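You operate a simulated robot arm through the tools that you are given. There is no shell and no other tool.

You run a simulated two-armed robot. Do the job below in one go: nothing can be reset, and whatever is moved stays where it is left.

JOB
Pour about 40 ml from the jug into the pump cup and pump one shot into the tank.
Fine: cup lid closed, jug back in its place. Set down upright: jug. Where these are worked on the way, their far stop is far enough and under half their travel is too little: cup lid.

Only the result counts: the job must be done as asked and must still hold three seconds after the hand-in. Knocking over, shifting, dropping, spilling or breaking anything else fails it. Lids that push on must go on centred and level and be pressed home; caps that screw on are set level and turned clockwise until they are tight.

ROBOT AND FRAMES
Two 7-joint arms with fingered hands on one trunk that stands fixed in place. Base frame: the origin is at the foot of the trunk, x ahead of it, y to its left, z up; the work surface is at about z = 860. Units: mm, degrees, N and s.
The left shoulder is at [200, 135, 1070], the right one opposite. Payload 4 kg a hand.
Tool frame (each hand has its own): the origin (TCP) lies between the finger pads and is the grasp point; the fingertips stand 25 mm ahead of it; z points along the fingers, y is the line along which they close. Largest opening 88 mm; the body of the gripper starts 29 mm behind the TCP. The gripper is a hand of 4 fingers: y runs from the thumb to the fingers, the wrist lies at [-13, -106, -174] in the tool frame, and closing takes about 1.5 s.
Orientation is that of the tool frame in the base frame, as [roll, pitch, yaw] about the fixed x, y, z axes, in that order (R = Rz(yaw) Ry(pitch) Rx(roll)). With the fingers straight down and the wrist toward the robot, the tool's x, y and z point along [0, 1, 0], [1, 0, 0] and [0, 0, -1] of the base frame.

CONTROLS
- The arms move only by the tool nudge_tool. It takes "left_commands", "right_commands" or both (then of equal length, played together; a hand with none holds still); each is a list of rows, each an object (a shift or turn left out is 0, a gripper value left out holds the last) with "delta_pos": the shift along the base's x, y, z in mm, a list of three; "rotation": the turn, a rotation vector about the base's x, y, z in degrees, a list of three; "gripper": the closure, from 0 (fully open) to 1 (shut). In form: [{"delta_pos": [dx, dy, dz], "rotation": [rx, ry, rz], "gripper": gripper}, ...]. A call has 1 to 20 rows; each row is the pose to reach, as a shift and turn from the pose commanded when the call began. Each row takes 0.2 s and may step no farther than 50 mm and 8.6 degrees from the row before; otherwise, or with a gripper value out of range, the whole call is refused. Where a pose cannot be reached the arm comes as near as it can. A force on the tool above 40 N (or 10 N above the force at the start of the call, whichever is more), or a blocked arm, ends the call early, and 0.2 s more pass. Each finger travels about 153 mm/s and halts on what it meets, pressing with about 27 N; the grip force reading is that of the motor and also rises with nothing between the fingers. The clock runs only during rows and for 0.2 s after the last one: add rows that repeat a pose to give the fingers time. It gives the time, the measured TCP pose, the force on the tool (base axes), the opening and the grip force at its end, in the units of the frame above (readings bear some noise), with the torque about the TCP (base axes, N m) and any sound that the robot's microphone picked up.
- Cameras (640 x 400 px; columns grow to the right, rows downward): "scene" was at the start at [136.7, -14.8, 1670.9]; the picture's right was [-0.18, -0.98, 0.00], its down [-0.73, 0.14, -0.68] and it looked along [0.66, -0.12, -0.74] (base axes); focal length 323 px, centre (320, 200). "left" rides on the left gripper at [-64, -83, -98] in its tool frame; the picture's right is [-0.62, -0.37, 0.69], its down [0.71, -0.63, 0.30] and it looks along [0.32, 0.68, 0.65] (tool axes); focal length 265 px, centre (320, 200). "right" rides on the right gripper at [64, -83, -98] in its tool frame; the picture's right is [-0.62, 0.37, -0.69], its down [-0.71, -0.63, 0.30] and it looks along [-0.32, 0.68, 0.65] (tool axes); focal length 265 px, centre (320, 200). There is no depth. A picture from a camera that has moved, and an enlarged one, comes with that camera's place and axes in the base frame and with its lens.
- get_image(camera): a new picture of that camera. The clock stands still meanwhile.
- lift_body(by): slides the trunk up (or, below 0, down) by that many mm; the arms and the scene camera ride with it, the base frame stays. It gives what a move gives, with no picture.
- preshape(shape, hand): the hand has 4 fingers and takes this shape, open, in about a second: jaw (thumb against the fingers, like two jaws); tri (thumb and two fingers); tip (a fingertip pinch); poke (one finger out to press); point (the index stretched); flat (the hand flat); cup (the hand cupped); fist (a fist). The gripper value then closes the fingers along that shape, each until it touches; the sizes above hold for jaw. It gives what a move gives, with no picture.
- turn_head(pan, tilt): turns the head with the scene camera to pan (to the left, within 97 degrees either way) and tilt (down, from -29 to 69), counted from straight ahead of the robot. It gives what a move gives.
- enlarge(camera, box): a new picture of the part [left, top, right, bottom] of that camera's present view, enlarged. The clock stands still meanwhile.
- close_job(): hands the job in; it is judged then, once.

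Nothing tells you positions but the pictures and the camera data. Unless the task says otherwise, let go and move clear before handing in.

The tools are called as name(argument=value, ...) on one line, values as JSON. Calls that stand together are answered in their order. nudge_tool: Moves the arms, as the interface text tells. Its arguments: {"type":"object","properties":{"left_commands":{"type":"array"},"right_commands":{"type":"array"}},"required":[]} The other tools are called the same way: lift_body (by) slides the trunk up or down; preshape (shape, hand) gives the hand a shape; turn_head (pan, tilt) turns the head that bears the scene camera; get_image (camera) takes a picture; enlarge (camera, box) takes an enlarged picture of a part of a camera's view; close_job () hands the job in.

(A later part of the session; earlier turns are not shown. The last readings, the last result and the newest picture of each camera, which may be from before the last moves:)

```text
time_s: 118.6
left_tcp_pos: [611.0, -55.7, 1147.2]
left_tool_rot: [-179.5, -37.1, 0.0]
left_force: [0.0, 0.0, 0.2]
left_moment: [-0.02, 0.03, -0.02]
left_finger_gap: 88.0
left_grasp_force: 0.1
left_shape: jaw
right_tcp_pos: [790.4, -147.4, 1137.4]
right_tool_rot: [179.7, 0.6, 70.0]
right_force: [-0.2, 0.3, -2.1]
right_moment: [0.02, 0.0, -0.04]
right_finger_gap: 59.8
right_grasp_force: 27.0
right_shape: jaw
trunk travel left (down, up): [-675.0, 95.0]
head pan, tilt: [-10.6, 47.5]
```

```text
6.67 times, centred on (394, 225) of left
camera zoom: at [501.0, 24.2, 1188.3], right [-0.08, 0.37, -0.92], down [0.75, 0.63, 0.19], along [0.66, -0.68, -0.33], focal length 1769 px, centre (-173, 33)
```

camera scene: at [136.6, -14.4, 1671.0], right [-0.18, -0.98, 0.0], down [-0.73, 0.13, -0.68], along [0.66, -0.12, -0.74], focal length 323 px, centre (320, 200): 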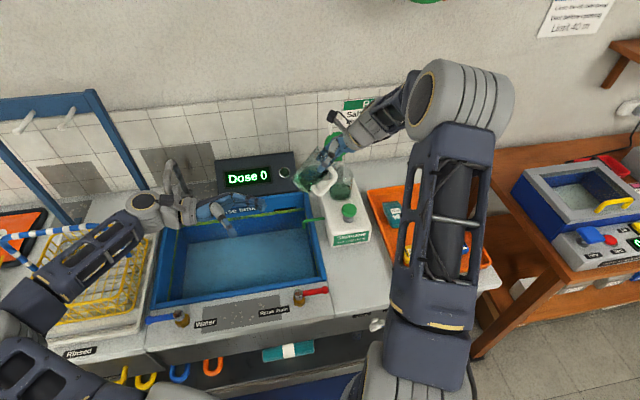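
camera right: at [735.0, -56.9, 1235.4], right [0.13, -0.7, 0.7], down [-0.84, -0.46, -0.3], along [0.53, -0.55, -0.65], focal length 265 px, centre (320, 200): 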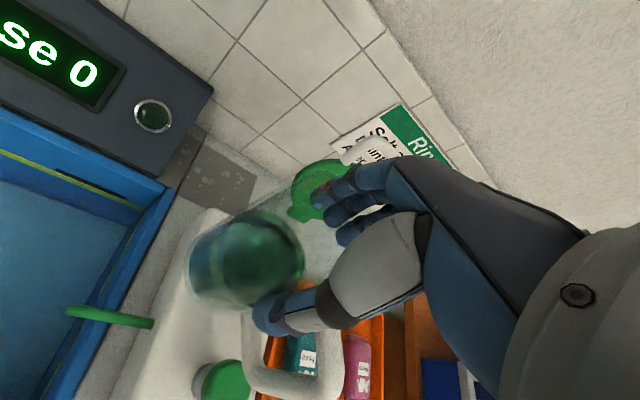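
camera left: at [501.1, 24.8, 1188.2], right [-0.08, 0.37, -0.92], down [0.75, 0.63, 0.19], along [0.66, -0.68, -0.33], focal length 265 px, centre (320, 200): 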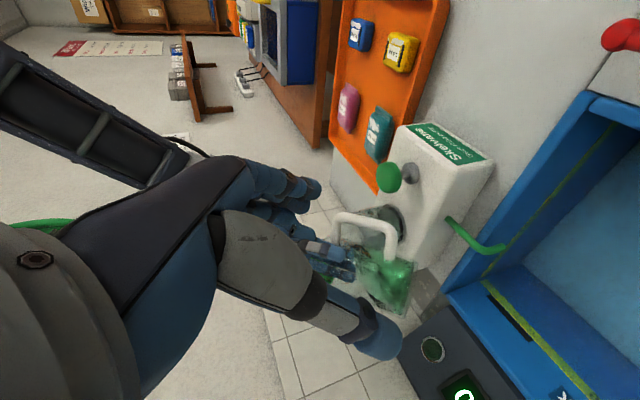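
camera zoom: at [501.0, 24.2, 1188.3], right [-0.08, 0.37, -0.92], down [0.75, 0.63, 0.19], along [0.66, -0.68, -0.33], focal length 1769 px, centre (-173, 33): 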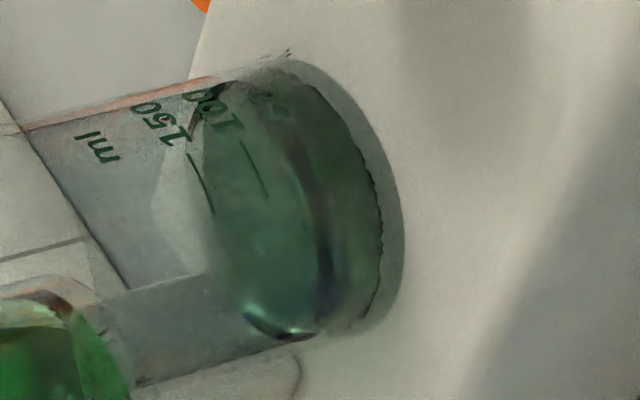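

Now the cup has calmed and shows the same smooth look as at the start, so I can compare directly. I tilt to 45° again to clear the scene view (no flow there).

nudge_tool(right_commands=[{"delta_pos": [-0.5, 1.7, -2], "rotation": [7.86, 2.11, 0]}, {"delta_pos": [-0.7, 2.5, -3.7], "rotation": [15.11, 4.05, 0]}, {"delta_pos": [-0.8, 2.7, -7.3], "rotation": [22.35, 5.99, 0]}, {"delta_pos": [-0.6, 1.7, -12.9], "rotation": [29.6, 7.94, 0]}, {"delta_pos": [0, -0.3, -20.7], "rotation": [36.84, 9.88, 0]}, {"delta_pos": [0.7, -3, -31.7], "rotation": [44.09, 11.82, 0]}, {"delta_pos": [0.7, -3, -31.7], "rotation": [44.09, 11.82, 0]}])

enlarge(camera="scene", box=[324, 175, 356, 205])

enlarge(camera="left", box=[370, 195, 418, 255])

```text
time_s: 120.2
left_tcp_pos: [611.4, -59.0, 1146.6]
left_tool_rot: [-179.6, -37.1, 0.0]
left_force: [0.2, 0.3, 0.0]
left_moment: [-0.01, -0.01, 0.01]
left_finger_gap: 88.0
left_grasp_force: 0.0
left_shape: jaw
right_tcp_pos: [792.2, -150.5, 1106.4]
right_tool_rot: [-150.1, -35.4, 60.3]
right_force: [0.4, 0.4, -2.3]
right_moment: [-0.1, -0.01, -0.02]
right_finger_gap: 59.8
right_grasp_force: 26.9
right_shape: jaw
trunk travel left (down, up): [-675.0, 95.0]
head pan, tilt: [-10.6, 47.5]
```

```text
13.33 times, centred on (340, 190) of scene
camera zoom: at [136.8, -14.8, 1670.9], right [-0.18, -0.98, 0.0], down [-0.73, 0.14, -0.68], along [0.66, -0.12, -0.74], focal length 4309 px, centre (53, 333)
```

zoom: 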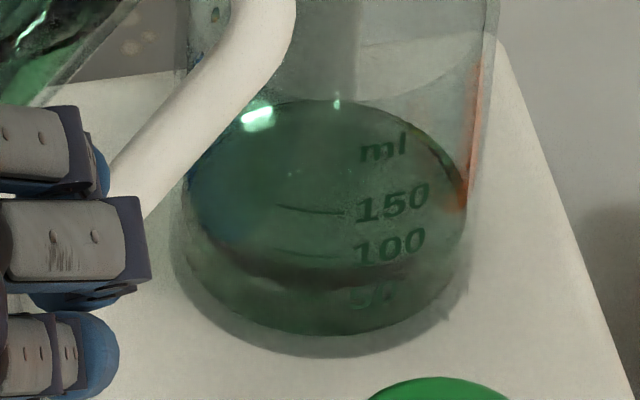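

```text
6.67 times, centred on (394, 225) of left
camera zoom: at [501.0, 24.1, 1188.3], right [-0.08, 0.37, -0.92], down [0.75, 0.63, 0.19], along [0.66, -0.68, -0.33], focal length 1769 px, centre (-173, 33)
```

zoom: 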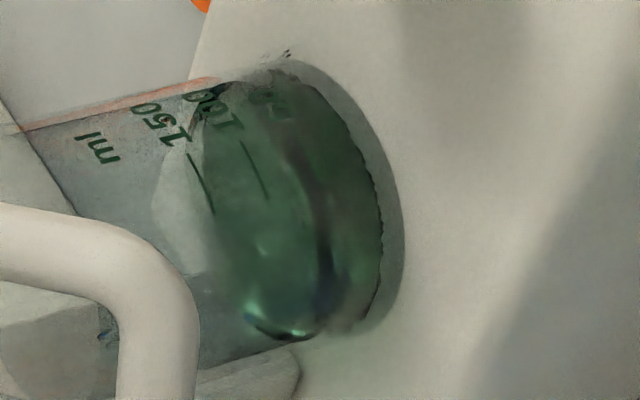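

nudge_tool(right_commands=[{"delta_pos": [0, 0, 0]}, {"delta_pos": [0, 0, 0]}, {"delta_pos": [0, 0, 0]}, {"delta_pos": [0, 0, 0]}, {"delta_pos": [0, 0, 0]}, {"delta_pos": [0, 0, 0]}, {"delta_pos": [0, 0, 0]}, {"delta_pos": [0, 0, 0]}, {"delta_pos": [0, 0, 0]}, {"delta_pos": [0, 0, 0]}, {"delta_pos": [0, 0, 0]}, {"delta_pos": [0, 0, 0]}, {"delta_pos": [0, 0, 0]}, {"delta_pos": [0, 0, 0]}, {"delta_pos": [0, 0, 0]}, {"delta_pos": [0, 0, 0]}, {"delta_pos": [0, 0, 0]}, {"delta_pos": [0, 0, 0]}, {"delta_pos": [0, 0, 0]}, {"delta_pos": [0, 0, 0]}])

enlarge(camera="scene", box=[324, 175, 356, 205])

enlarge(camera="left", box=[370, 195, 418, 255])

enlarge(camera="left", box=[384, 205, 416, 245])

```text
time_s: 124.4
left_tcp_pos: [611.2, -56.7, 1148.5]
left_tool_rot: [-179.4, -37.0, 0.1]
left_force: [-0.3, 0.0, 1.3]
left_moment: [0.0, 0.0, 0.0]
left_finger_gap: 88.1
left_grasp_force: 0.0
left_shape: jaw
right_tcp_pos: [792.8, -150.3, 1105.8]
right_tool_rot: [-150.0, -35.4, 60.2]
right_force: [-0.2, 0.6, -2.9]
right_moment: [-0.09, 0.01, 0.0]
right_finger_gap: 59.8
right_grasp_force: 27.3
right_shape: jaw
trunk travel left (down, up): [-675.0, 95.0]
head pan, tilt: [-10.6, 47.5]
```

```text
13.33 times, centred on (340, 190) of scene
camera zoom: at [136.8, -14.8, 1670.9], right [-0.18, -0.98, 0.0], down [-0.73, 0.14, -0.68], along [0.66, -0.12, -0.74], focal length 4309 px, centre (53, 333)
```

zoom: 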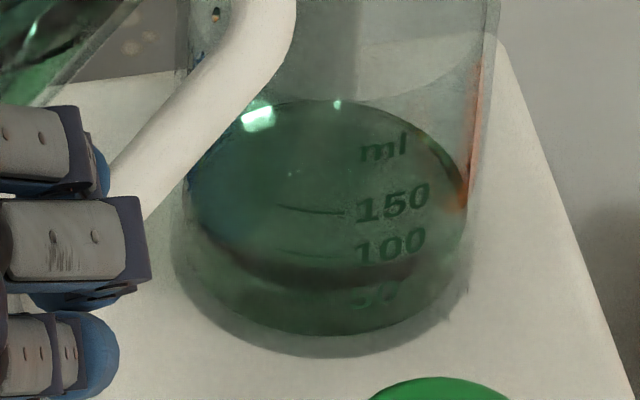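

```text
6.67 times, centred on (394, 225) of left
camera zoom: at [501.0, 24.2, 1188.3], right [-0.08, 0.37, -0.92], down [0.75, 0.63, 0.19], along [0.66, -0.68, -0.33], focal length 1769 px, centre (-173, 33)
```

zoom: 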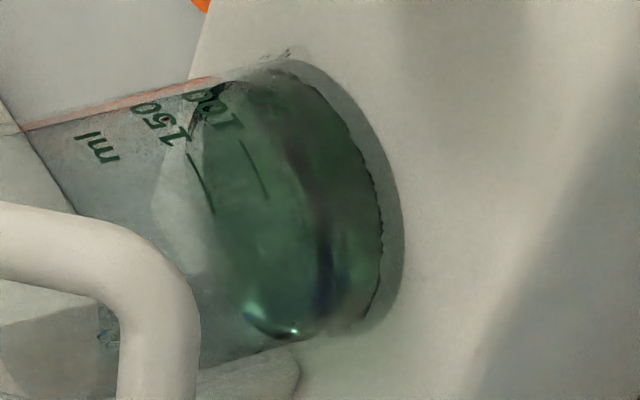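

```text
10.00 times, centred on (400, 225) of left
camera zoom: at [501.0, 24.2, 1188.3], right [-0.08, 0.37, -0.92], down [0.75, 0.63, 0.19], along [0.66, -0.68, -0.33], focal length 2654 px, centre (-480, -50)
```

zoom: 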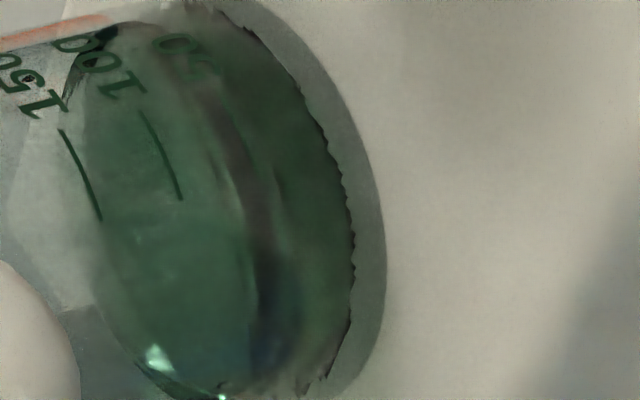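

Putting the evidence together (jug loss, cup layer, and the drops I saw falling inside the cup), I estimate about 35 ml so far. I add a last few ml with a slightly larger tilt of 59.4°.

nudge_tool(right_commands=[{"delta_pos": [0.8, -3.8, -21.2], "rotation": [4.83, 1.3, 0]}, {"delta_pos": [1.3, -6.1, -33], "rotation": [7.73, 2.07, 0]}, {"delta_pos": [1.6, -7.1, -31.6], "rotation": [9.66, 2.59, 0]}, {"delta_pos": [1.8, -8, -30.2], "rotation": [11.59, 3.11, 0]}, {"delta_pos": [2.0, -8.5, -29.5], "rotation": [12.56, 3.37, 0]}, {"delta_pos": [2.1, -9, -28.8], "rotation": [13.52, 3.63, 0]}, {"delta_pos": [2.2, -9.2, -28.5], "rotation": [13.96, 3.74, 0]}, {"delta_pos": [2.2, -9.2, -28.5], "rotation": [13.96, 3.74, 0]}, {"delta_pos": [2.2, -9.2, -28.5], "rotation": [13.96, 3.74, 0]}, {"delta_pos": [2.2, -9.2, -28.5], "rotation": [13.96, 3.74, 0]}, {"delta_pos": [2.2, -9.2, -28.5], "rotation": [13.96, 3.74, 0]}, {"delta_pos": [2.2, -9.2, -28.5], "rotation": [13.96, 3.74, 0]}, {"delta_pos": [2.2, -9.2, -28.5], "rotation": [13.96, 3.74, 0]}, {"delta_pos": [2.2, -9.2, -28.5], "rotation": [13.96, 3.74, 0]}, {"delta_pos": [2.2, -9.2, -28.5], "rotation": [13.96, 3.74, 0]}, {"delta_pos": [2.2, -9.2, -28.5], "rotation": [13.96, 3.74, 0]}, {"delta_pos": [2.2, -9.2, -28.5], "rotation": [13.96, 3.74, 0]}])

enlarge(camera="scene", box=[324, 175, 356, 205])

enlarge(camera="scene", box=[314, 158, 362, 206])

```text
time_s: 128.0
left_tcp_pos: [612.4, -57.0, 1148.7]
left_tool_rot: [-179.6, -37.0, 0.1]
left_force: [0.0, 0.4, 1.1]
left_moment: [-0.01, 0.01, 0.03]
left_finger_gap: 88.1
left_grasp_force: 0.0
left_shape: jaw
right_tcp_pos: [794.1, -159.2, 1076.7]
right_tool_rot: [-135.7, -44.8, 50.9]
right_force: [0.6, 0.2, -1.9]
right_moment: [-0.11, -0.07, 0.01]
right_finger_gap: 59.8
right_grasp_force: 26.9
right_shape: jaw
trunk travel left (down, up): [-675.0, 95.0]
head pan, tilt: [-10.6, 47.5]
```

```text
13.33 times, centred on (340, 190) of scene
camera zoom: at [136.8, -14.8, 1670.9], right [-0.18, -0.98, 0.0], down [-0.73, 0.14, -0.68], along [0.66, -0.12, -0.74], focal length 4309 px, centre (53, 333)
```

zoom: 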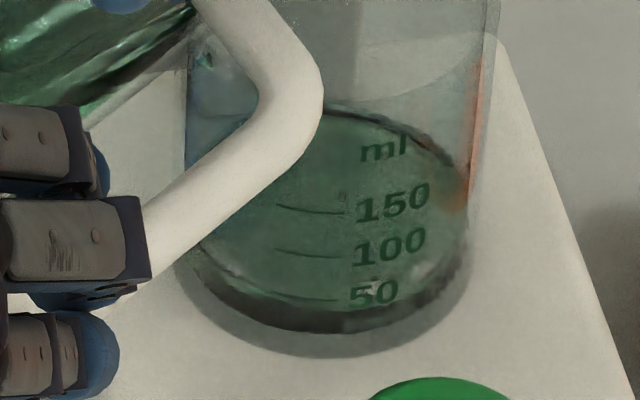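

```text
8.33 times, centred on (338, 182) of scene
camera zoom: at [136.8, -14.8, 1670.9], right [-0.18, -0.98, 0.0], down [-0.73, 0.14, -0.68], along [0.66, -0.12, -0.74], focal length 2693 px, centre (170, 350)
```

zoom: 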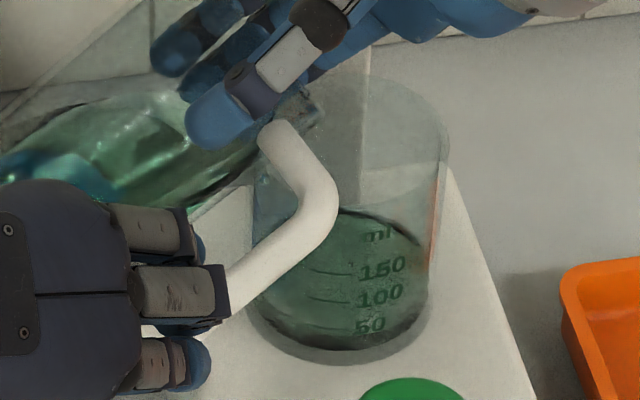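

The level rose slightly more; I judge it at about 40 ml. Now I bring the jug upright, slowly at first so the last drops fall in the cup.

nudge_tool(right_commands=[{"delta_pos": [-0.8, 2.7, -1], "rotation": [-6.2, -1.66, 0]}, {"delta_pos": [-1.5, 6, 14], "rotation": [-11, -2.95, 0]}, {"delta_pos": [-2.2, 9.2, 28.5], "rotation": [-13.96, -3.74, 0]}, {"delta_pos": [-2.9, 11.9, 39.5], "rotation": [-21.2, -5.68, 0]}, {"delta_pos": [-3.5, 13.9, 47.3], "rotation": [-28.45, -7.63, 0]}, {"delta_pos": [-3.7, 14.9, 52.9], "rotation": [-35.7, -9.57, 0]}, {"delta_pos": [-3.6, 14.7, 56.5], "rotation": [-42.95, -11.5, 0]}, {"delta_pos": [-3.4, 13.9, 60], "rotation": [-50.2, -13.46, 0]}, {"delta_pos": [-2.9, 12.2, 66], "rotation": [-57.43, -15.4, 0]}, {"delta_pos": [-2.9, 12.2, 72], "rotation": [-57.43, -15.4, 0]}, {"delta_pos": [-2.9, 12.2, 76], "rotation": [-57.43, -15.4, 0]}, {"delta_pos": [-2.9, 12.2, 76], "rotation": [-57.43, -15.4, 0]}])

nudge_tool(right_commands=[{"delta_pos": [-12, -2, 0], "rotation": [0, 0, 5.1]}, {"delta_pos": [-28, 4, 0], "rotation": [0, 0, 10.2]}, {"delta_pos": [-48, 8, 0], "rotation": [0, 0, 15.3]}, {"delta_pos": [-70, 12, 0], "rotation": [0, 0, 20.4]}, {"delta_pos": [-92, 14, 0], "rotation": [0, 0, 25.5]}, {"delta_pos": [-114, 14, 0], "rotation": [0, 0, 30.6]}, {"delta_pos": [-134, 12, 0], "rotation": [0, 0, 35.7]}, {"delta_pos": [-152, 6, 0], "rotation": [0, 0, 40.8]}, {"delta_pos": [-168, -2, 0], "rotation": [0, 0, 45.9]}, {"delta_pos": [-184, -12, 0], "rotation": [0, 0, 51]}, {"delta_pos": [-199, -23, 0], "rotation": [0, 0, 56.1]}, {"delta_pos": [-212, -33, 0], "rotation": [0, 0, 61.2]}, {"delta_pos": [-223, -41, 0], "rotation": [0, 0, 66.3]}, {"delta_pos": [-231, -46, 0], "rotation": [0, 0, 71.4]}, {"delta_pos": [-237, -49, 0], "rotation": [0, 0, 76.8]}, {"delta_pos": [-237, -49, 0], "rotation": [0, 0, 76.8]}])

get_image(camera="scene")

get_image(camera="right")

get_image(camera="left")

```text
time_s: 130.6
left_tcp_pos: [610.5, -55.7, 1148.2]
left_tool_rot: [-179.6, -37.0, 0.1]
left_force: [0.0, 0.3, 0.2]
left_moment: [0.0, -0.01, 0.04]
left_finger_gap: 88.0
left_grasp_force: 0.0
left_shape: jaw
right_tcp_pos: [792.1, -146.8, 1153.7]
right_tool_rot: [-179.9, 0.0, 70.0]
right_force: [-0.3, 0.1, -2.2]
right_moment: [-0.02, -0.02, -0.02]
right_finger_gap: 59.6
right_grasp_force: 27.0
right_shape: jaw
trunk travel left (down, up): [-675.0, 95.0]
head pan, tilt: [-10.6, 47.5]
```

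```text
time_s: 134.0
left_tcp_pos: [611.1, -57.9, 1147.7]
left_tool_rot: [-179.4, -37.0, 0.1]
left_force: [0.7, 0.0, 0.3]
left_moment: [0.0, -0.01, -0.01]
left_finger_gap: 88.0
left_grasp_force: 0.0
left_shape: jaw
right_tcp_pos: [554.6, -197.6, 1154.6]
right_tool_rot: [-180.0, 0.1, 146.8]
right_force: [0.8, -0.6, -3.5]
right_moment: [0.01, -0.04, 0.0]
right_finger_gap: 59.8
right_grasp_force: 26.7
right_shape: jaw
trunk travel left (down, up): [-675.0, 95.0]
head pan, tilt: [-10.6, 47.5]
```

```text
taken
camera scene: at [136.8, -14.8, 1670.9], right [-0.18, -0.98, 0.0], down [-0.73, 0.14, -0.68], along [0.66, -0.12, -0.74], focal length 323 px, centre (320, 200)
```

scene: 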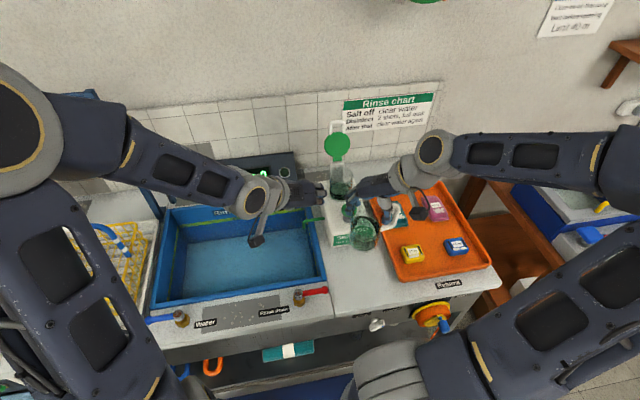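

```text
taken
camera right: at [455.3, -230.9, 1252.1], right [0.72, -0.03, 0.69], down [0.25, -0.92, -0.3], along [0.65, 0.39, -0.65], focal length 265 px, centre (320, 200)
```

right: 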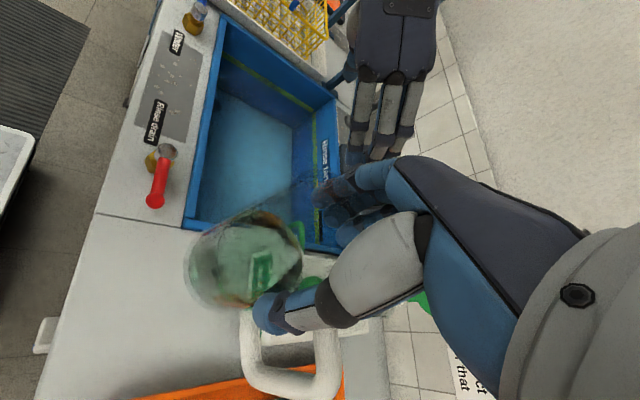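

```text
taken
camera left: at [500.9, 24.1, 1188.4], right [-0.08, 0.37, -0.92], down [0.75, 0.63, 0.19], along [0.66, -0.68, -0.33], focal length 265 px, centre (320, 200)
```

left: 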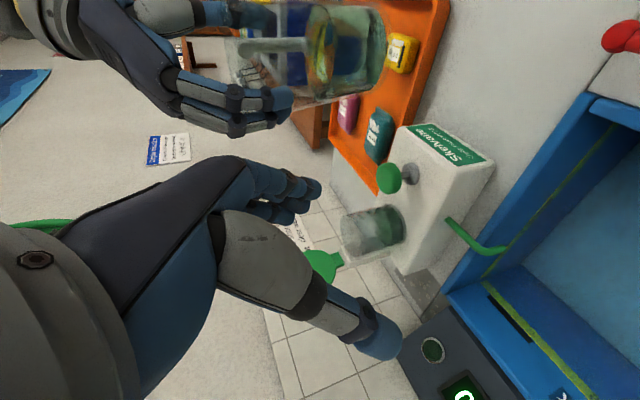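

enlarge(camera="scene", box=[324, 175, 356, 205])

enlarge(camera="left", box=[220, 0, 400, 120])

enlarge(camera="left", box=[340, 190, 420, 270])

```text
13.33 times, centred on (340, 190) of scene
camera zoom: at [136.8, -14.8, 1670.9], right [-0.18, -0.98, 0.0], down [-0.73, 0.14, -0.68], along [0.66, -0.12, -0.74], focal length 4309 px, centre (53, 333)
```

zoom: 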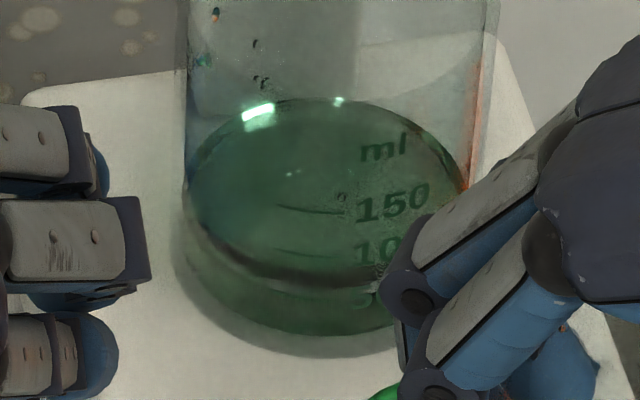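

```text
3.33 times, centred on (310, 60) of left
camera zoom: at [500.9, 24.1, 1188.4], right [-0.08, 0.37, -0.92], down [0.75, 0.63, 0.19], along [0.66, -0.68, -0.33], focal length 885 px, centre (353, 667)
```

zoom: 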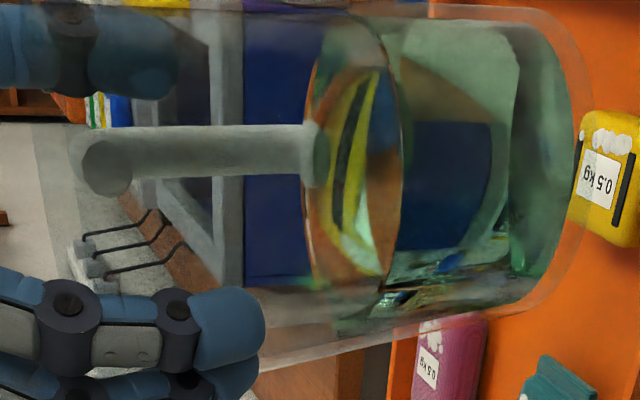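

```text
5.00 times, centred on (380, 230) of left
camera zoom: at [500.9, 24.1, 1188.4], right [-0.08, 0.37, -0.92], down [0.75, 0.63, 0.19], along [0.66, -0.68, -0.33], focal length 1327 px, centre (20, 50)
```

zoom: 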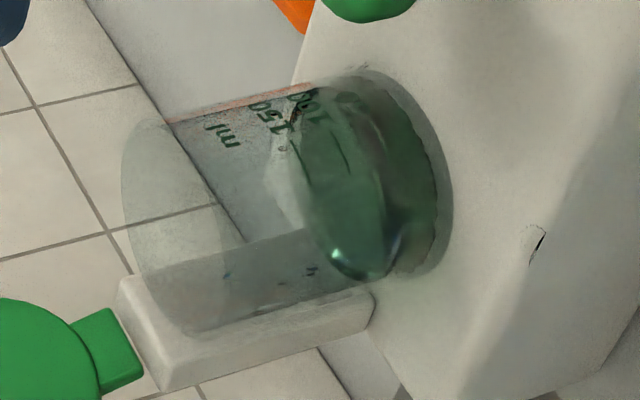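

The cup reads roughly 40–45 ml now, so pouring is done. The jug is above its original place ([553.5,-195.5], spout toward +x); I lower it gently.

nudge_tool(right_commands=[{"delta_pos": [-0.5, 1, -10]}, {"delta_pos": [-1, 2, -28]}, {"delta_pos": [-1, 2, -48]}, {"delta_pos": [-1, 2, -68]}, {"delta_pos": [-1, 2, -88]}, {"delta_pos": [-1, 2, -108]}, {"delta_pos": [-1, 2, -128]}, {"delta_pos": [-1, 2, -146]}, {"delta_pos": [-1, 2, -160]}, {"delta_pos": [-1, 2, -170]}, {"delta_pos": [-1, 2, -177]}], left_commands=[{"delta_pos": [0, 8, 5]}, {"delta_pos": [0, 16, 10]}, {"delta_pos": [0, 24, 15]}, {"delta_pos": [0, 32, 20]}, {"delta_pos": [0, 40, 25]}, {"delta_pos": [0, 48, 30]}, {"delta_pos": [0, 56, 30]}, {"delta_pos": [0, 64, 30]}, {"delta_pos": [0, 72, 30]}, {"delta_pos": [0, 80, 30]}, {"delta_pos": [0, 80, 30]}])

enlarge(camera="scene", box=[330, 200, 430, 290])

get_image(camera="right")

```text
time_s: 136.4
left_tcp_pos: [611.4, 23.2, 1177.9]
left_tool_rot: [-179.4, -37.1, 0.1]
left_force: [-0.2, -0.2, 0.0]
left_moment: [0.01, -0.02, 0.01]
left_finger_gap: 88.0
left_grasp_force: 0.0
left_shape: jaw
right_tcp_pos: [553.8, -194.8, 976.7]
right_tool_rot: [-179.9, -0.1, 146.9]
right_force: [-0.5, 1.0, -1.6]
right_moment: [0.01, -0.01, 0.0]
right_finger_gap: 60.1
right_grasp_force: 27.0
right_shape: jaw
trunk travel left (down, up): [-675.0, 95.0]
head pan, tilt: [-10.6, 47.5]
```

```text
4.44 times, centred on (380, 245) of scene
camera zoom: at [136.7, -14.9, 1670.9], right [-0.18, -0.98, 0.0], down [-0.73, 0.14, -0.68], along [0.66, -0.12, -0.74], focal length 1436 px, centre (53, 0)
```

zoom: 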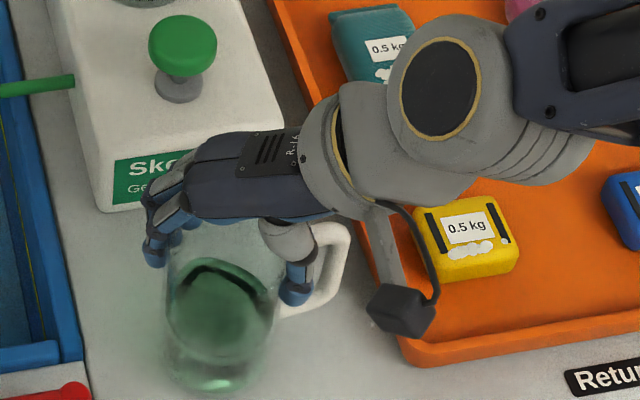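

```text
taken
camera right: at [454.2, -228.0, 1075.1], right [0.72, -0.03, 0.69], down [0.25, -0.92, -0.3], along [0.65, 0.39, -0.65], focal length 265 px, centre (320, 200)
```

right: 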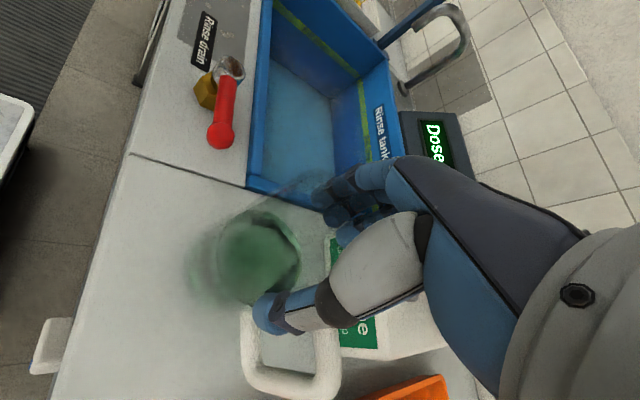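

nudge_tool(right_commands=[{"delta_pos": [0, 0, -3]}, {"delta_pos": [0, 0, -6]}, {"delta_pos": [0, 0, -9]}, {"delta_pos": [0, 0, -11.5]}, {"delta_pos": [0, 0, -13]}])

```text
time_s: 137.6
left_tcp_pos: [610.7, 23.6, 1178.7]
left_tool_rot: [-179.5, -37.0, 0.1]
left_force: [-0.5, -0.1, 0.1]
left_moment: [0.0, 0.0, 0.02]
left_finger_gap: 88.0
left_grasp_force: 0.0
left_shape: jaw
right_tcp_pos: [553.1, -193.6, 964.6]
right_tool_rot: [-180.0, 0.1, 146.8]
right_force: [-3.5, -1.0, 14.7]
right_moment: [0.12, -0.08, 0.04]
right_finger_gap: 59.6
right_grasp_force: 26.8
right_shape: jaw
trunk travel left (down, up): [-675.0, 95.0]
head pan, tilt: [-10.6, 47.5]
```

The jug is on the counter (14.7 N upward). I relieve the pressure, open the fingers, and rise straight up.

nudge_tool(right_commands=[{"delta_pos": [0, 0, 1.2]}, {"delta_pos": [0, 0, 1.5], "gripper": 0.3}, {"delta_pos": [0, 0, 1.5], "gripper": 0.2}, {"delta_pos": [0, 0, 1.5], "gripper": 0.1}, {"delta_pos": [0, 0, 1.5], "gripper": 0.0}, {"delta_pos": [0, 0, 1.5], "gripper": 0.0}, {"delta_pos": [0, 0, 1.5], "gripper": 0.0}])

enlarge(camera="scene", box=[330, 200, 430, 290])

get_image(camera="right")

```text
time_s: 139.2
left_tcp_pos: [610.9, 23.5, 1179.2]
left_tool_rot: [-179.6, -37.0, 0.1]
left_force: [-0.7, -0.9, -0.1]
left_moment: [0.01, 0.04, 0.0]
left_finger_gap: 87.8
left_grasp_force: 0.2
left_shape: jaw
right_tcp_pos: [552.7, -194.3, 965.1]
right_tool_rot: [179.9, 0.0, 146.9]
right_force: [-0.2, 1.1, 3.3]
right_moment: [0.02, -0.02, 0.01]
right_finger_gap: 87.8
right_grasp_force: 0.0
right_shape: jaw
trunk travel left (down, up): [-675.0, 95.0]
head pan, tilt: [-10.6, 47.5]
```

```text
4.44 times, centred on (380, 245) of scene
camera zoom: at [136.6, -14.8, 1670.9], right [-0.18, -0.98, 0.0], down [-0.73, 0.14, -0.68], along [0.66, -0.12, -0.74], focal length 1436 px, centre (53, 0)
```

zoom: 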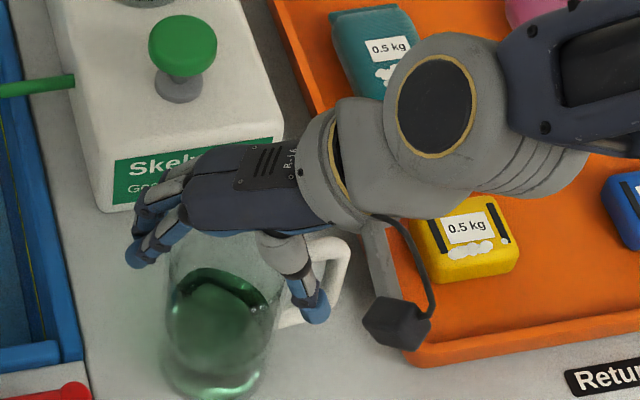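

```text
taken
camera right: at [454.0, -227.9, 1063.8], right [0.72, -0.03, 0.69], down [0.25, -0.92, -0.3], along [0.65, 0.39, -0.65], focal length 265 px, centre (320, 200)
```

right: 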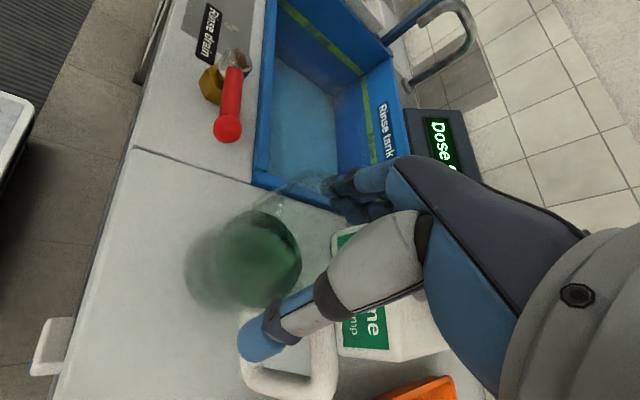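

nudge_tool(right_commands=[{"delta_pos": [0, 0, 6]}, {"delta_pos": [0, 0, 14]}, {"delta_pos": [0, 0, 24]}, {"delta_pos": [0, 0, 36]}])

enlarge(camera="scene", box=[330, 200, 430, 290])

```text
time_s: 140.2
left_tcp_pos: [611.8, 22.9, 1178.4]
left_tool_rot: [-179.5, -37.0, 0.0]
left_force: [-0.5, -1.0, 0.7]
left_moment: [0.02, -0.04, 0.03]
left_finger_gap: 88.0
left_grasp_force: 0.1
left_shape: jaw
right_tcp_pos: [553.9, -194.9, 1001.3]
right_tool_rot: [-179.9, 0.0, 146.8]
right_force: [-0.2, -0.1, -0.3]
right_moment: [0.0, -0.02, -0.01]
right_finger_gap: 88.2
right_grasp_force: 0.0
right_shape: jaw
trunk travel left (down, up): [-675.0, 95.0]
head pan, tilt: [-10.6, 47.5]
```

```text
4.44 times, centred on (380, 245) of scene
camera zoom: at [136.8, -14.9, 1670.9], right [-0.18, -0.98, 0.0], down [-0.73, 0.14, -0.68], along [0.66, -0.12, -0.74], focal length 1436 px, centre (53, 0)
```

zoom: 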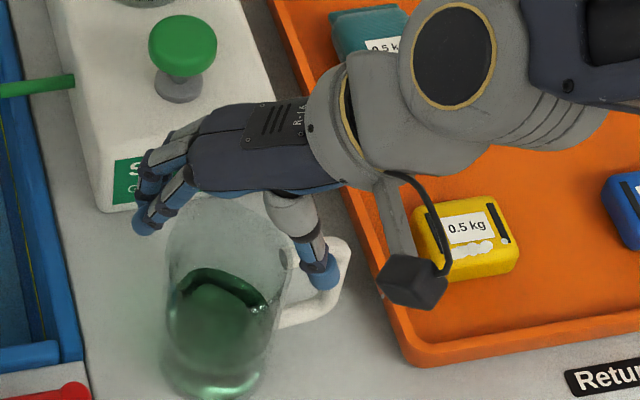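

The jug stands. I raise the right hand fully and move it off to the right, then look at the jug's place.

nudge_tool(right_commands=[{"delta_pos": [0, 0, 40]}, {"delta_pos": [0, 0, 80]}, {"delta_pos": [0, 0, 115], "rotation": [0, 0, -6]}, {"delta_pos": [0, -20, 125], "rotation": [0, 0, -12]}, {"delta_pos": [0, -50, 125], "rotation": [0, 0, -19]}, {"delta_pos": [0, -85, 125], "rotation": [0, 0, -27]}, {"delta_pos": [0, -125, 125], "rotation": [0, 0, -35]}, {"delta_pos": [0, -165, 125], "rotation": [0, 0, -43]}, {"delta_pos": [0, -205, 125], "rotation": [0, 0, -50]}, {"delta_pos": [0, -240, 125], "rotation": [0, 0, -57]}])

enlarge(camera="scene", box=[330, 230, 402, 295])

enlarge(camera="scene", box=[290, 140, 450, 300])

get_image(camera="right")

```text
time_s: 142.4
left_tcp_pos: [610.7, 23.7, 1178.8]
left_tool_rot: [-179.5, -37.0, 0.3]
left_force: [-0.7, 0.3, 0.4]
left_moment: [0.01, 0.0, -0.02]
left_finger_gap: 87.8
left_grasp_force: 0.0
left_shape: jaw
right_tcp_pos: [554.2, -433.2, 1126.3]
right_tool_rot: [-179.8, 0.0, 89.7]
right_force: [-0.3, -0.8, -0.5]
right_moment: [0.03, -0.01, 0.02]
right_finger_gap: 87.8
right_grasp_force: 0.2
right_shape: jaw
trunk travel left (down, up): [-675.0, 95.0]
head pan, tilt: [-10.6, 47.5]
```

```text
6.15 times, centred on (366, 262) of scene
camera zoom: at [136.7, -14.7, 1670.9], right [-0.18, -0.98, 0.0], down [-0.73, 0.14, -0.68], along [0.66, -0.12, -0.74], focal length 1989 px, centre (37, -185)
```

zoom: 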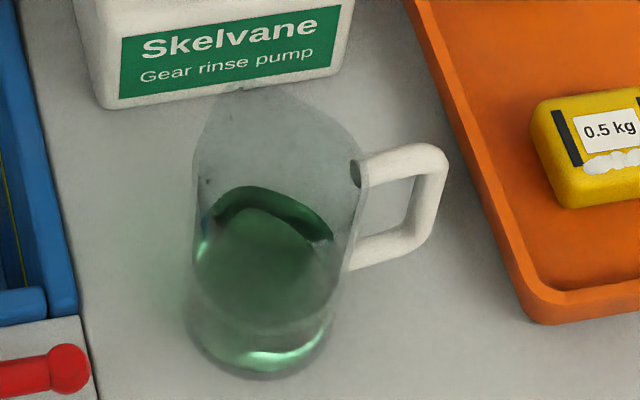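

```text
2.50 times, centred on (370, 220) of scene
camera zoom: at [136.7, -14.7, 1670.9], right [-0.18, -0.98, 0.0], down [-0.73, 0.14, -0.68], along [0.66, -0.12, -0.74], focal length 808 px, centre (195, 150)
```

zoom: 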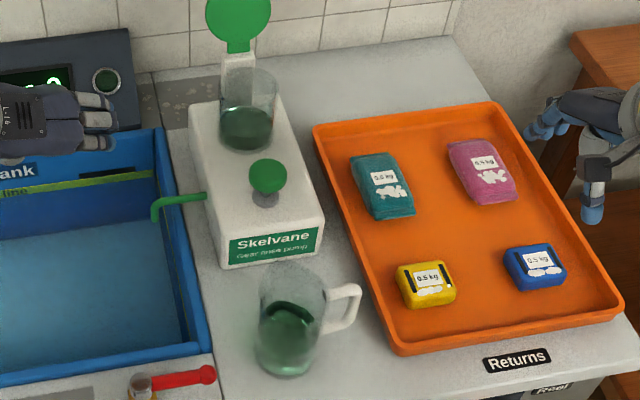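

```text
taken
camera right: at [470.9, -369.7, 1224.6], right [0.37, -0.62, 0.69], down [-0.63, -0.71, -0.3], along [0.68, -0.33, -0.65], focal length 265 px, centre (320, 200)
```

right: 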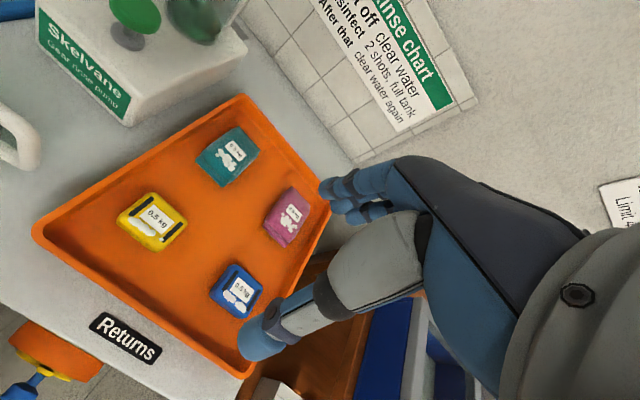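

enlarge(camera="scene", box=[344, 240, 392, 270])

enlarge(camera="scene", box=[324, 175, 356, 205])

enlarge(camera="scene", box=[340, 235, 404, 295])

```text
13.33 times, centred on (368, 255) of scene
camera zoom: at [136.7, -14.7, 1670.9], right [-0.18, -0.98, 0.0], down [-0.73, 0.14, -0.68], along [0.66, -0.12, -0.74], focal length 4309 px, centre (-320, -533)
```

zoom: 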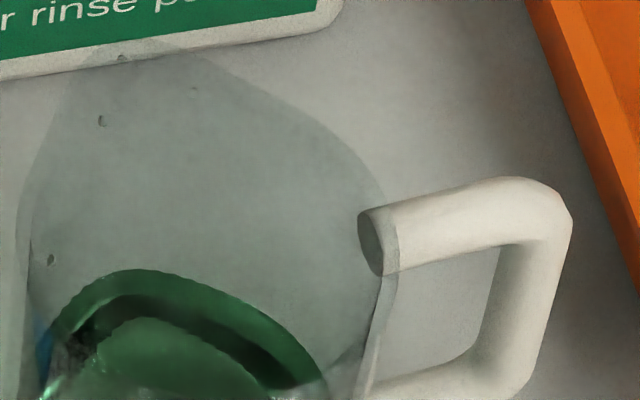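

```text
13.33 times, centred on (340, 190) of scene
camera zoom: at [136.7, -14.7, 1670.9], right [-0.18, -0.98, 0.0], down [-0.73, 0.14, -0.68], along [0.66, -0.12, -0.74], focal length 4309 px, centre (53, 333)
```

zoom: 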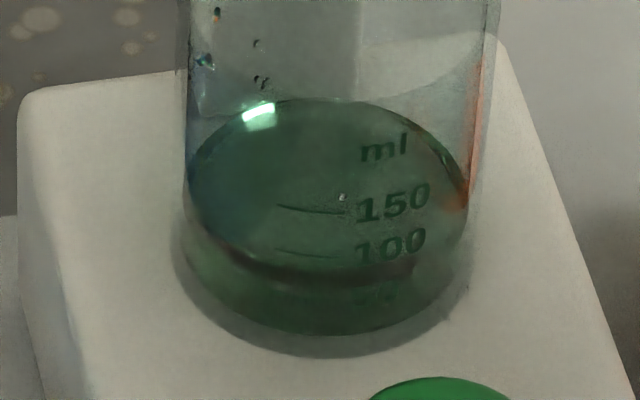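

```text
6.67 times, centred on (372, 265) of scene
camera zoom: at [136.7, -14.7, 1670.9], right [-0.18, -0.98, 0.0], down [-0.73, 0.14, -0.68], along [0.66, -0.12, -0.74], focal length 2154 px, centre (-27, -233)
```

zoom: 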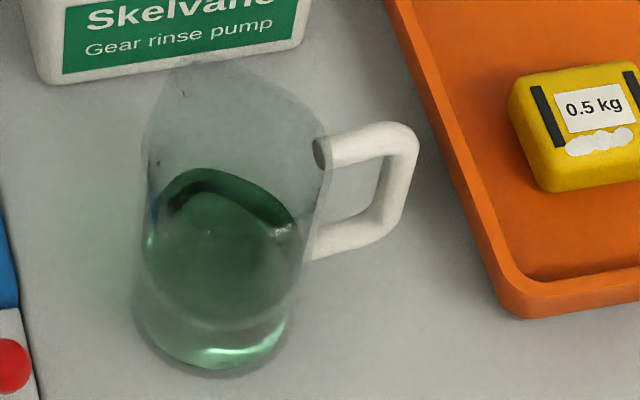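

The jug is back upright within a few mm of its place. I check the cup, the pump body for stray drops, and compare levels once more.

get_image(camera="left")

enlarge(camera="left", box=[330, 180, 470, 300])

enlarge(camera="scene", box=[300, 150, 380, 230])

```text
taken
camera left: at [501.1, 104.3, 1218.5], right [-0.08, 0.37, -0.92], down [0.75, 0.63, 0.19], along [0.66, -0.68, -0.33], focal length 265 px, centre (320, 200)
```

left: 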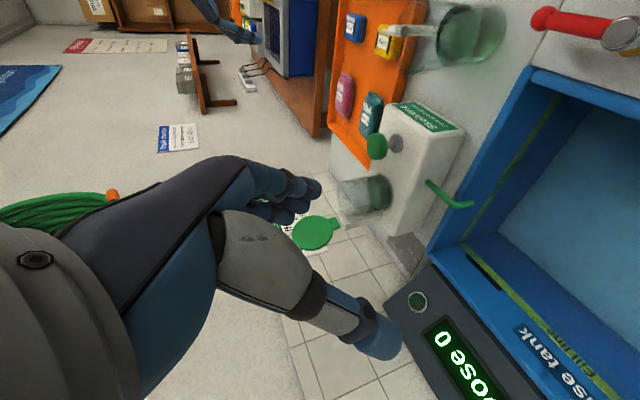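

```text
3.33 times, centred on (400, 240) of left
camera zoom: at [501.1, 104.3, 1218.5], right [-0.08, 0.37, -0.92], down [0.75, 0.63, 0.19], along [0.66, -0.68, -0.33], focal length 885 px, centre (53, 67)
```

zoom: 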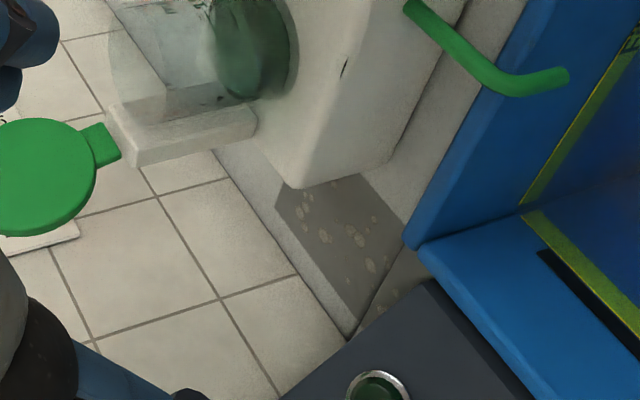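

```text
5.00 times, centred on (340, 190) of scene
camera zoom: at [136.7, -14.7, 1670.9], right [-0.18, -0.98, 0.0], down [-0.73, 0.14, -0.68], along [0.66, -0.12, -0.74], focal length 1616 px, centre (220, 250)
```

zoom: 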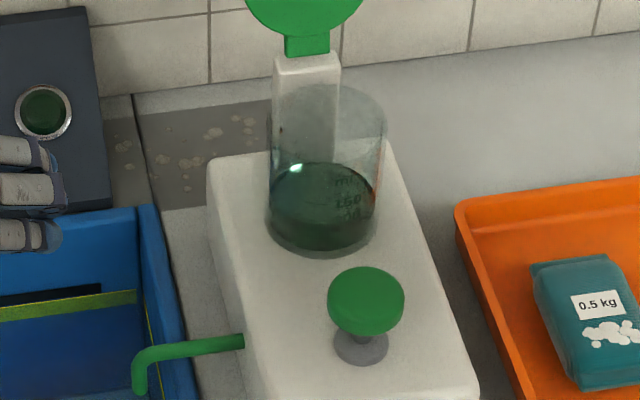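

To settle how much was added, I'll repeat the exact left-camera view I took before pouring (hand at [680,-20,1060]) and compare the cup directly.

nudge_tool(left_commands=[{"delta_pos": [14, -9, -24], "rotation": [0, -0.6, 0]}, {"delta_pos": [28, -17, -48], "rotation": [0, -1.2, 0]}, {"delta_pos": [42, -26, -72], "rotation": [0, -1.8, 0]}, {"delta_pos": [56, -35, -96], "rotation": [0, -2.4, 0]}, {"delta_pos": [69, -43, -118.5], "rotation": [0, -3, 0]}])

get_image(camera="left")

enlarge(camera="left", box=[320, 160, 368, 220])

enlarge(camera="left", box=[334, 160, 366, 180])

enlarge(camera="left", box=[334, 175, 366, 205])

```text
time_s: 143.6
left_tcp_pos: [681.0, -19.6, 1060.1]
left_tool_rot: [-179.5, -40.1, 0.2]
left_force: [0.0, -0.1, -0.8]
left_moment: [-0.03, 0.0, -0.01]
left_finger_gap: 88.0
left_grasp_force: 0.0
left_shape: jaw
right_tcp_pos: [552.5, -434.6, 1126.6]
right_tool_rot: [-179.9, 0.0, 89.8]
right_force: [-0.1, -0.7, 0.0]
right_moment: [-0.02, -0.01, 0.0]
right_finger_gap: 87.9
right_grasp_force: 0.1
right_shape: jaw
trunk travel left (down, up): [-675.0, 95.0]
head pan, tilt: [-10.6, 47.5]
```

```text
taken
camera left: at [568.0, 61.6, 1094.1], right [-0.03, 0.38, -0.93], down [0.74, 0.63, 0.23], along [0.67, -0.68, -0.3], focal length 265 px, centre (320, 200)
```

left: 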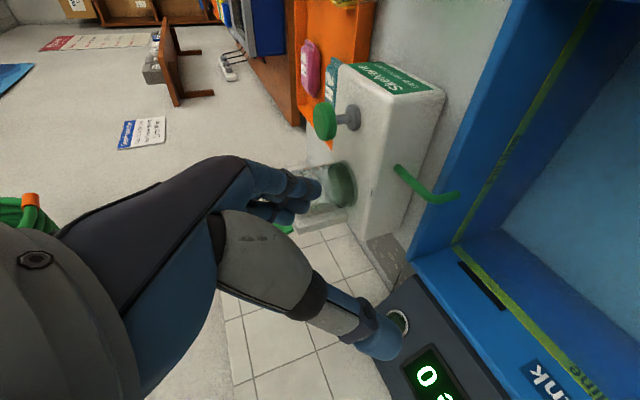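

```text
6.67 times, centred on (344, 190) of left
camera zoom: at [568.0, 61.6, 1094.1], right [-0.03, 0.38, -0.93], down [0.74, 0.63, 0.23], along [0.67, -0.68, -0.3], focal length 1769 px, centre (160, 267)
```

zoom: 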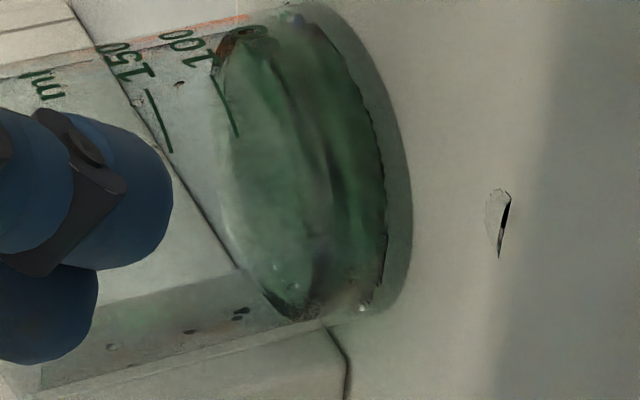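

```text
16.00 times, centred on (350, 170) of left
camera zoom: at [568.0, 61.6, 1094.1], right [-0.03, 0.38, -0.93], down [0.74, 0.63, 0.23], along [0.67, -0.68, -0.3], focal length 4246 px, centre (-160, 680)
```

zoom: 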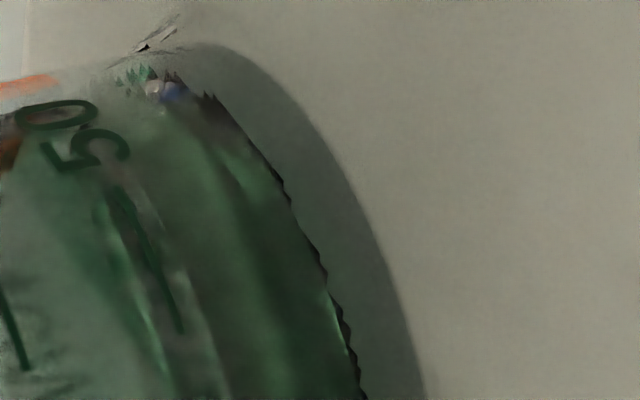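

```text
13.33 times, centred on (350, 190) of left
camera zoom: at [568.0, 61.6, 1094.1], right [-0.03, 0.38, -0.93], down [0.74, 0.63, 0.23], along [0.67, -0.68, -0.3], focal length 3539 px, centre (-80, 333)
```

zoom: 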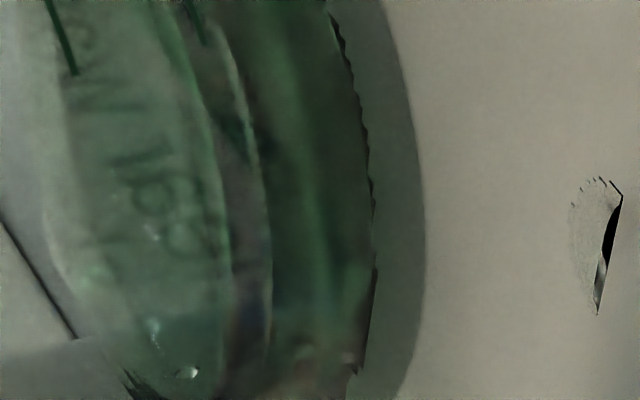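

Same view, and the cup's calm surface and the jug's own level (ring in the jug dropped only ~6–8 mm) both suggest I've added about 30 ml — a bit short. I'll do one more small top-up of about 10 ml. First the left hand moves clear and the right hand goes back above the jug.

nudge_tool(left_commands=[{"delta_pos": [-5, 10, 25]}, {"delta_pos": [-15, 25, 50]}, {"delta_pos": [-30, 40, 75]}, {"delta_pos": [-50, 60, 100]}, {"delta_pos": [-70, 80, 118]}])

nudge_tool(right_commands=[{"delta_pos": [0, 25, 0], "rotation": [0, 0, 6]}, {"delta_pos": [0, 55, 0], "rotation": [0, 0, 12]}, {"delta_pos": [0, 90, 0], "rotation": [0, 0, 19]}, {"delta_pos": [0, 130, 0], "rotation": [0, 0, 27]}, {"delta_pos": [0, 170, 0], "rotation": [0, 0, 35]}, {"delta_pos": [0, 205, 0], "rotation": [0, 0, 43]}, {"delta_pos": [-1, 230, -15], "rotation": [0, 0, 50]}, {"delta_pos": [-1, 241, -45], "rotation": [0, 0, 57]}])

get_image(camera="right")

enlarge(camera="right", box=[150, 205, 310, 385])

enlarge(camera="scene", box=[330, 200, 430, 290])

```text
time_s: 144.8
left_tcp_pos: [609.3, 60.1, 1177.7]
left_tool_rot: [-179.4, -39.9, 0.0]
left_force: [0.0, 0.1, 0.0]
left_moment: [0.02, -0.02, -0.01]
left_finger_gap: 88.1
left_grasp_force: 0.1
left_shape: jaw
right_tcp_pos: [554.9, -434.9, 1126.9]
right_tool_rot: [-180.0, 0.0, 89.7]
right_force: [-0.3, -1.3, 0.5]
right_moment: [0.01, 0.0, 0.0]
right_finger_gap: 88.0
right_grasp_force: 0.1
right_shape: jaw
trunk travel left (down, up): [-675.0, 95.0]
head pan, tilt: [-10.6, 47.5]
```

```text
time_s: 146.6
left_tcp_pos: [611.4, 60.8, 1177.5]
left_tool_rot: [-179.6, -40.0, 0.1]
left_force: [-0.5, -0.5, -0.1]
left_moment: [-0.03, -0.01, -0.01]
left_finger_gap: 87.6
left_grasp_force: 0.0
left_shape: jaw
right_tcp_pos: [554.0, -192.5, 1082.4]
right_tool_rot: [-179.9, -0.1, 146.9]
right_force: [-0.4, 0.6, -0.7]
right_moment: [0.04, -0.02, 0.0]
right_finger_gap: 87.6
right_grasp_force: 0.1
right_shape: jaw
trunk travel left (down, up): [-675.0, 95.0]
head pan, tilt: [-10.6, 47.5]
```

```text
taken
camera right: at [453.1, -226.6, 1180.2], right [0.72, -0.03, 0.69], down [0.25, -0.92, -0.3], along [0.65, 0.39, -0.65], focal length 265 px, centre (320, 200)
```

right: 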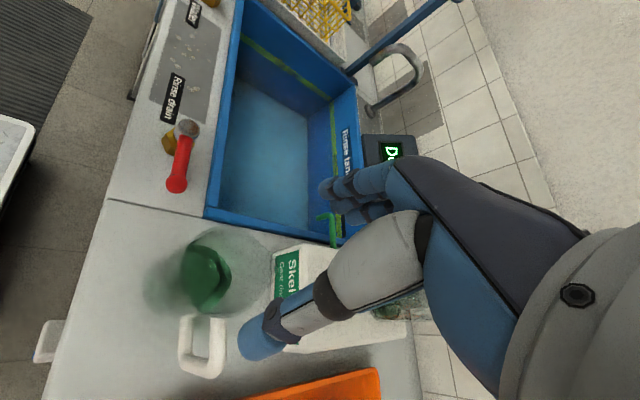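

```text
2.22 times, centred on (230, 295) of right
camera zoom: at [453.1, -226.6, 1180.2], right [0.72, -0.03, 0.69], down [0.25, -0.92, -0.3], along [0.65, 0.39, -0.65], focal length 590 px, centre (520, -11)
```

zoom: 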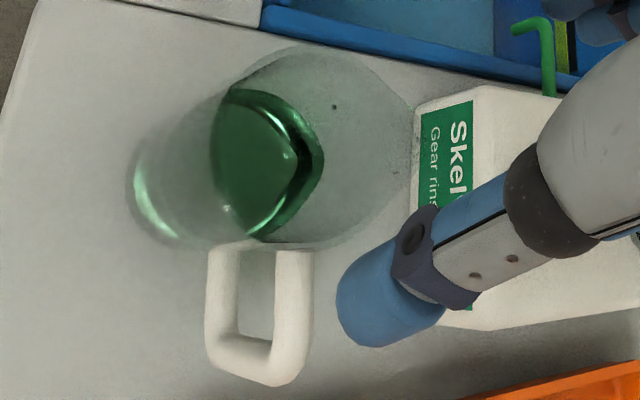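

```text
4.44 times, centred on (380, 245) of scene
camera zoom: at [136.4, -14.8, 1671.0], right [-0.18, -0.98, 0.0], down [-0.73, 0.14, -0.68], along [0.66, -0.12, -0.74], focal length 1436 px, centre (53, 0)
```

zoom: 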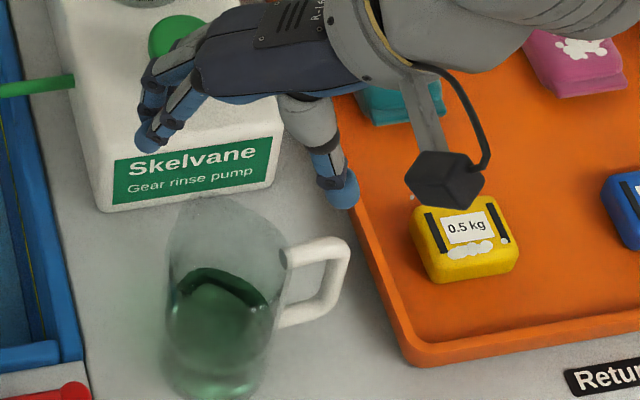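

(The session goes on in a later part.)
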